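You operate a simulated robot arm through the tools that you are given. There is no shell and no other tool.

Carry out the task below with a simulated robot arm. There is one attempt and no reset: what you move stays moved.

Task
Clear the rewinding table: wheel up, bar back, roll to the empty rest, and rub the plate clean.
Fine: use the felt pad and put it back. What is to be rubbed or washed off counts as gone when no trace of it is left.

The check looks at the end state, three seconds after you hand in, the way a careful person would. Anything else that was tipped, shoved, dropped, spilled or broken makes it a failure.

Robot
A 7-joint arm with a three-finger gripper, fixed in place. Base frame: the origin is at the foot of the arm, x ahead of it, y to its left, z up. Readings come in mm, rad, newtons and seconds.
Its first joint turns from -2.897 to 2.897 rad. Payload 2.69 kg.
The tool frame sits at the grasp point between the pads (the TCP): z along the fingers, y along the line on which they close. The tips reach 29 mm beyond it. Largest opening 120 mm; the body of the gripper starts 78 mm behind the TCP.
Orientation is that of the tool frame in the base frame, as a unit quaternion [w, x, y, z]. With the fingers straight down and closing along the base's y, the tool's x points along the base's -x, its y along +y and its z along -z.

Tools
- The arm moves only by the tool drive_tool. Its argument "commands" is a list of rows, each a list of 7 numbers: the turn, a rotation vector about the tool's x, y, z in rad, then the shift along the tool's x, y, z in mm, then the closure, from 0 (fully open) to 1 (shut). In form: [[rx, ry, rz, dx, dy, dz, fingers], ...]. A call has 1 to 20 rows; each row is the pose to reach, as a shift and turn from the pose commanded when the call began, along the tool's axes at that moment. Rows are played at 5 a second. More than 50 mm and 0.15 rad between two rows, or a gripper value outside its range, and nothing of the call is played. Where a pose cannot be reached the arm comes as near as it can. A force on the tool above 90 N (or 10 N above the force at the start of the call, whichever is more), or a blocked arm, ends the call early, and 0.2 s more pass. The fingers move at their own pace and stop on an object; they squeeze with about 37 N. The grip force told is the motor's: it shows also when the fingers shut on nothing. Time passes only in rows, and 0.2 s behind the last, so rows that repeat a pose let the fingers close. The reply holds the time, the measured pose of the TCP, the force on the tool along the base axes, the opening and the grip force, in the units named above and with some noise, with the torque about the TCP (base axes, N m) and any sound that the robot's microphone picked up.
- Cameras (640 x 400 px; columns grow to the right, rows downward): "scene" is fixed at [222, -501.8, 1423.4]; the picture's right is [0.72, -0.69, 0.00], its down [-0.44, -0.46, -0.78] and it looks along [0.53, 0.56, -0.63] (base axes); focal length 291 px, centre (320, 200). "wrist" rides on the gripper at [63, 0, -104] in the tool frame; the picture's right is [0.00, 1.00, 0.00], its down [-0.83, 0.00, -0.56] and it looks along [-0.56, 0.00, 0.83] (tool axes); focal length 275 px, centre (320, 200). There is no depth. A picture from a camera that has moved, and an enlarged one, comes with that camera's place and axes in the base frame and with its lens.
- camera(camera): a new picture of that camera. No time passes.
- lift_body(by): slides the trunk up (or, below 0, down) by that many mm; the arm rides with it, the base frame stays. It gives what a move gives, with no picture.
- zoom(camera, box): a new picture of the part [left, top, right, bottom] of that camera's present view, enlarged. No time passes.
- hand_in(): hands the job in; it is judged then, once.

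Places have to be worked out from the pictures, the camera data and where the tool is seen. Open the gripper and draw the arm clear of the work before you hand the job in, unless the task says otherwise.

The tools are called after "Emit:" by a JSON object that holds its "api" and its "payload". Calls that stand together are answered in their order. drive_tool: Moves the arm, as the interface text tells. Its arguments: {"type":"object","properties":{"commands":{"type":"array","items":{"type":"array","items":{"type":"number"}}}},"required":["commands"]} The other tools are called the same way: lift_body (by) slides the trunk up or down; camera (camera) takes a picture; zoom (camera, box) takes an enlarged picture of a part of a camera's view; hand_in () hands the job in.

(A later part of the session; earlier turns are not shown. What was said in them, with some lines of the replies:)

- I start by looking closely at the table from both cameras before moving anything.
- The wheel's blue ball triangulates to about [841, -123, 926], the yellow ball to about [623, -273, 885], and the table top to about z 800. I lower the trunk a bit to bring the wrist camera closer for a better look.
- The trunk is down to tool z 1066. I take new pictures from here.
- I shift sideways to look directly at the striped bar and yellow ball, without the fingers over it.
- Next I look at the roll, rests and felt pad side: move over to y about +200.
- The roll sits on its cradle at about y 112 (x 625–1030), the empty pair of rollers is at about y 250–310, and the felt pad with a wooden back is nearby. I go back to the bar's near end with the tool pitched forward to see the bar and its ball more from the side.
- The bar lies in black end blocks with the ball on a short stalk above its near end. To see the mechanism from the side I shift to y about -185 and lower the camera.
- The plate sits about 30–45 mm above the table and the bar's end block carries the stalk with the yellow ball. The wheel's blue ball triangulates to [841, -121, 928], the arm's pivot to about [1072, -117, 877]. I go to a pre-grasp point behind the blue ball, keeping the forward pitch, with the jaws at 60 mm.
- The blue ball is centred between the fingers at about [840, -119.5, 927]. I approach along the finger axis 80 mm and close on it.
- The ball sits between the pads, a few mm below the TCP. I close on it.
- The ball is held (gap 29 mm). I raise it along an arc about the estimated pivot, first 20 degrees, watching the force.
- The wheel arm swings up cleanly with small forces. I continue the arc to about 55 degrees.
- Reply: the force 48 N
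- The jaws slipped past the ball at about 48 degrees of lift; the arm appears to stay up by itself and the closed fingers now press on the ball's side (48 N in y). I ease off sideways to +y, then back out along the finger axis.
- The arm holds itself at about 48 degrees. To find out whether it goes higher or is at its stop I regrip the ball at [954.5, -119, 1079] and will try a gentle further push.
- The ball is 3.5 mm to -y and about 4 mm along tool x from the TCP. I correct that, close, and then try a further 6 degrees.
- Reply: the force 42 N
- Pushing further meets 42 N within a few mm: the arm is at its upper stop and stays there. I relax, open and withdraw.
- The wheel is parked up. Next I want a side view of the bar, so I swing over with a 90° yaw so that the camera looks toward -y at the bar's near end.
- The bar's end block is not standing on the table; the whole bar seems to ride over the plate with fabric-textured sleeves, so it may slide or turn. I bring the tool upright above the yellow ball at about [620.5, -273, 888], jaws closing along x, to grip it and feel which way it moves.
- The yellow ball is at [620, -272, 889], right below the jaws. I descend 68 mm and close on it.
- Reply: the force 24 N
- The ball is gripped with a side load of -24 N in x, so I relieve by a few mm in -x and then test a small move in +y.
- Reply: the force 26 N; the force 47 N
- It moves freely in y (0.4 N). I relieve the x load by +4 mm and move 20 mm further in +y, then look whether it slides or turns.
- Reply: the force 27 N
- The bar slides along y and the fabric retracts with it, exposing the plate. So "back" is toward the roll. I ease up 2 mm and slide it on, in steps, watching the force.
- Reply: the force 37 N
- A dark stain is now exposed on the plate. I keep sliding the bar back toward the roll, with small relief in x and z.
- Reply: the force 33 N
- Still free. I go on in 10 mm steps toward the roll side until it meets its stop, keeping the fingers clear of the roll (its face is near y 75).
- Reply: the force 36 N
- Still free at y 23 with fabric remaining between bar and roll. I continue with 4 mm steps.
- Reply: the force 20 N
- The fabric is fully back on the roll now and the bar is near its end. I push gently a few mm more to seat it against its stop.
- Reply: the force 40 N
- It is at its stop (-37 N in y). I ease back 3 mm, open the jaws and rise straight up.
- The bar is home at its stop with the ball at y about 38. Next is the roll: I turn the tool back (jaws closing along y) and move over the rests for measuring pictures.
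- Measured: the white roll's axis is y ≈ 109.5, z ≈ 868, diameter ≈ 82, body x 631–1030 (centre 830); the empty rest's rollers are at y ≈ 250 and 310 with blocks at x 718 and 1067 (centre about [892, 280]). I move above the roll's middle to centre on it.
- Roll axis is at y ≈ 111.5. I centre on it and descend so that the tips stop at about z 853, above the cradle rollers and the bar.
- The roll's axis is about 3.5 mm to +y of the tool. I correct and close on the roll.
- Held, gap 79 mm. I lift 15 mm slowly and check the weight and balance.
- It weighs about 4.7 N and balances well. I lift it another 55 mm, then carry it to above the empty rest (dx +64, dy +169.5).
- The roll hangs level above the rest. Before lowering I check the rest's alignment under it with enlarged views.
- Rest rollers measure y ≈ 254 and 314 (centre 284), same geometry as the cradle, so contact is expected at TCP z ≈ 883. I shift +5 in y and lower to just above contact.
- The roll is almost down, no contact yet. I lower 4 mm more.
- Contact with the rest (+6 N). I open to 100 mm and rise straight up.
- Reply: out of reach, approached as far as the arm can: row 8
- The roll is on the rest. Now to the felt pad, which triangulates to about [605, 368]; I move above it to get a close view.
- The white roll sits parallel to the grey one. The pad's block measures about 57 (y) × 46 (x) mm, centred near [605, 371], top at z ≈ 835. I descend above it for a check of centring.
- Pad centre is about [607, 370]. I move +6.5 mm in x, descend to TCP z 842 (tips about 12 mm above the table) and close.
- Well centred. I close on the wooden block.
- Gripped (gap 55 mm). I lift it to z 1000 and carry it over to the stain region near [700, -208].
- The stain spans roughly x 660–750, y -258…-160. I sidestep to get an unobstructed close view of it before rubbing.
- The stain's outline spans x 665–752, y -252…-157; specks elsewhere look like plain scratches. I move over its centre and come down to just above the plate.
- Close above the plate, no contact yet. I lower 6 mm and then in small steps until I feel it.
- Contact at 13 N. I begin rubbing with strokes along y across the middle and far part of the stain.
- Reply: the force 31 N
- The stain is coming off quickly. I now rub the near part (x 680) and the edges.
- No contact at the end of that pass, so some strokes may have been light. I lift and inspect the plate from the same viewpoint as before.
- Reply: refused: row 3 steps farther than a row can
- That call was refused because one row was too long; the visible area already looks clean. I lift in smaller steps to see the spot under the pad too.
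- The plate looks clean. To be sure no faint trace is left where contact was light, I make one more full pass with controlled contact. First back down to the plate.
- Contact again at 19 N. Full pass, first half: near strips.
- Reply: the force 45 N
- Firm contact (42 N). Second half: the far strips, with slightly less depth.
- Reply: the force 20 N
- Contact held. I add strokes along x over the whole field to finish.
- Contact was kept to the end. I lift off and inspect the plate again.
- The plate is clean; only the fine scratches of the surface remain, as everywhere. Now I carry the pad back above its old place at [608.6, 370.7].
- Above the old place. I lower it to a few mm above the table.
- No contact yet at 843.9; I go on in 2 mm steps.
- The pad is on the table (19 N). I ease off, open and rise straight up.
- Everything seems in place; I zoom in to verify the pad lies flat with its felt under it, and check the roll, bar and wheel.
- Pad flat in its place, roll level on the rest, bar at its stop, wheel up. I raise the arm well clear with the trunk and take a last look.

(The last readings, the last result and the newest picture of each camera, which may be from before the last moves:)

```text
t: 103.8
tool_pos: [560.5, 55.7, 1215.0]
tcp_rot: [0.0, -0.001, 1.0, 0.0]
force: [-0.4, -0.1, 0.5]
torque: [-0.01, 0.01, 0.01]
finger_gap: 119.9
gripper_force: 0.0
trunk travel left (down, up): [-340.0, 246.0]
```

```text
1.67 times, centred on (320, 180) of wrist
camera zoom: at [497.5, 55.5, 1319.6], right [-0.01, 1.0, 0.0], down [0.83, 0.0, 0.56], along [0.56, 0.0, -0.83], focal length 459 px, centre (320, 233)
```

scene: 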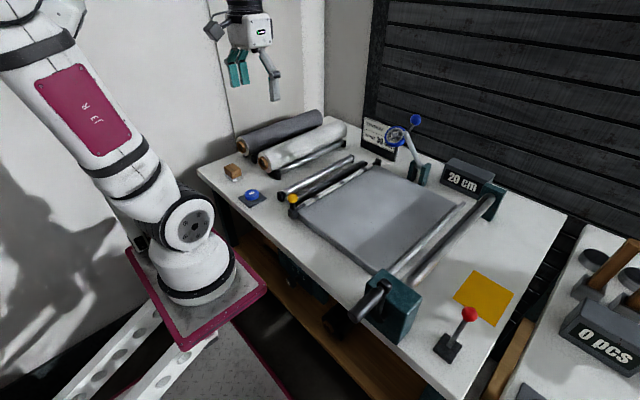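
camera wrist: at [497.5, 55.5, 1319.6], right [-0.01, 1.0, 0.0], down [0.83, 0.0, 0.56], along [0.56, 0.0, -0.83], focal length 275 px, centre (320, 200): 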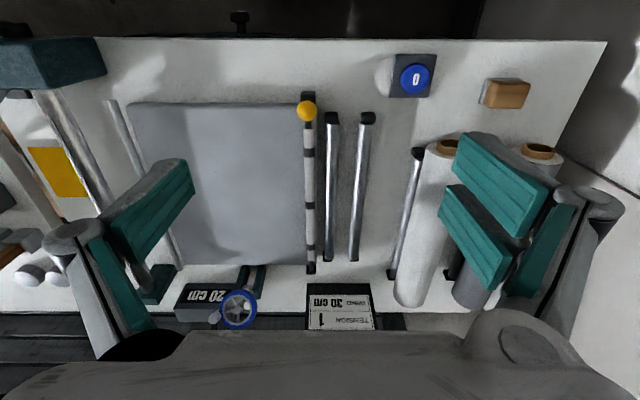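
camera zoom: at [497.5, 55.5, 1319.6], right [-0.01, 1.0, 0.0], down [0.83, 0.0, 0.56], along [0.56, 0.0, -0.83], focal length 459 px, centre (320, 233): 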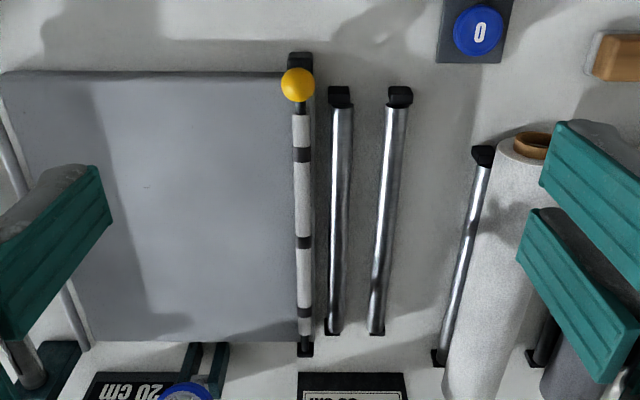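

I compare the pad's place with the very first picture using the same crop.

Emit:
{"api": "zoom", "payload": {"camera": "scene", "box": [190, 100, 390, 225]}}

Emit:
{"api": "zoom", "payload": {"camera": "scene", "box": [340, 190, 440, 270]}}

```text
3.20 times, centred on (290, 162) of scene
camera zoom: at [222.0, -501.8, 1423.4], right [0.72, -0.69, 0.0], down [-0.44, -0.46, -0.78], along [0.53, 0.56, -0.63], focal length 931 px, centre (416, 320)
```

zoom: 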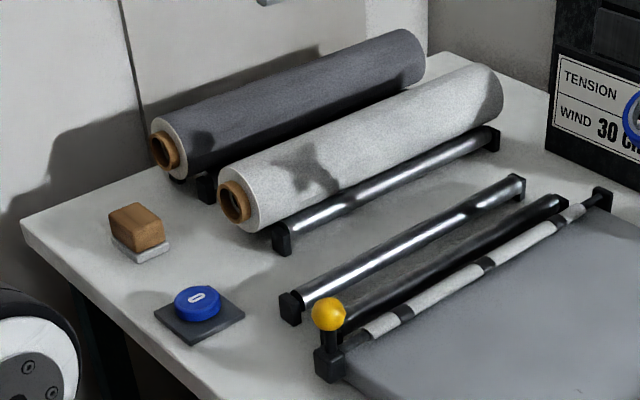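

```text
5.00 times, centred on (390, 230) of scene
camera zoom: at [222.0, -501.8, 1423.4], right [0.72, -0.69, 0.0], down [-0.44, -0.46, -0.78], along [0.53, 0.56, -0.63], focal length 1454 px, centre (-30, 50)
```

zoom: 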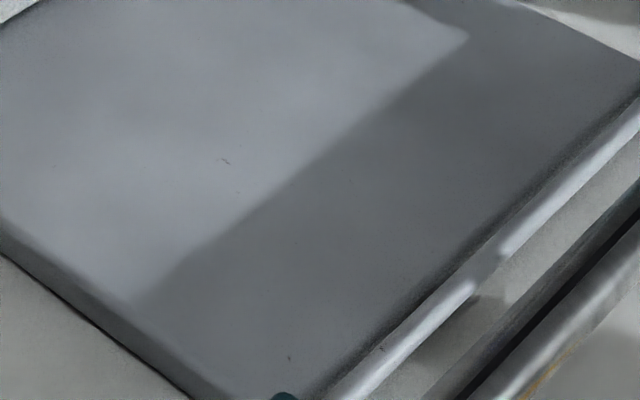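

The pad is within a couple of millimetres of where it started. The roll lies on the former empty rest, the bar is at its back stop, the wheel is up and the plate shows no trace of the stain. The arm is clear with the gripper open, so I hand in.

Emit:
{"api": "hand_in", "payload": {}}

```text
The job is handed in.
```

I cleared the rewinding table and handed the job in. I have not seen the result of the check.

- **Wheel:** it is up at its upper stop and stays there by itself. The gripper slipped off its ball once during the lift, but the final pictures show the wheel in place.
- **Bar:** I slid it back toward the roll until it met its stop. The fabric went back onto the roll with it.
- **Roll:** it lies on the rest that was empty, level and parallel to the grey roll.
- **Plate:** I rubbed the stain off with the felt pad, then made a second full pass in case some strokes had been too light. No trace of the stain shows in the last pictures, only fine scratches in the plate's surface.
- **Felt pad:** it is back flat on the table, within a few millimetres of where it started.

Nothing else looked moved in the last pictures. The gripper is open and the arm is raised clear of the table.
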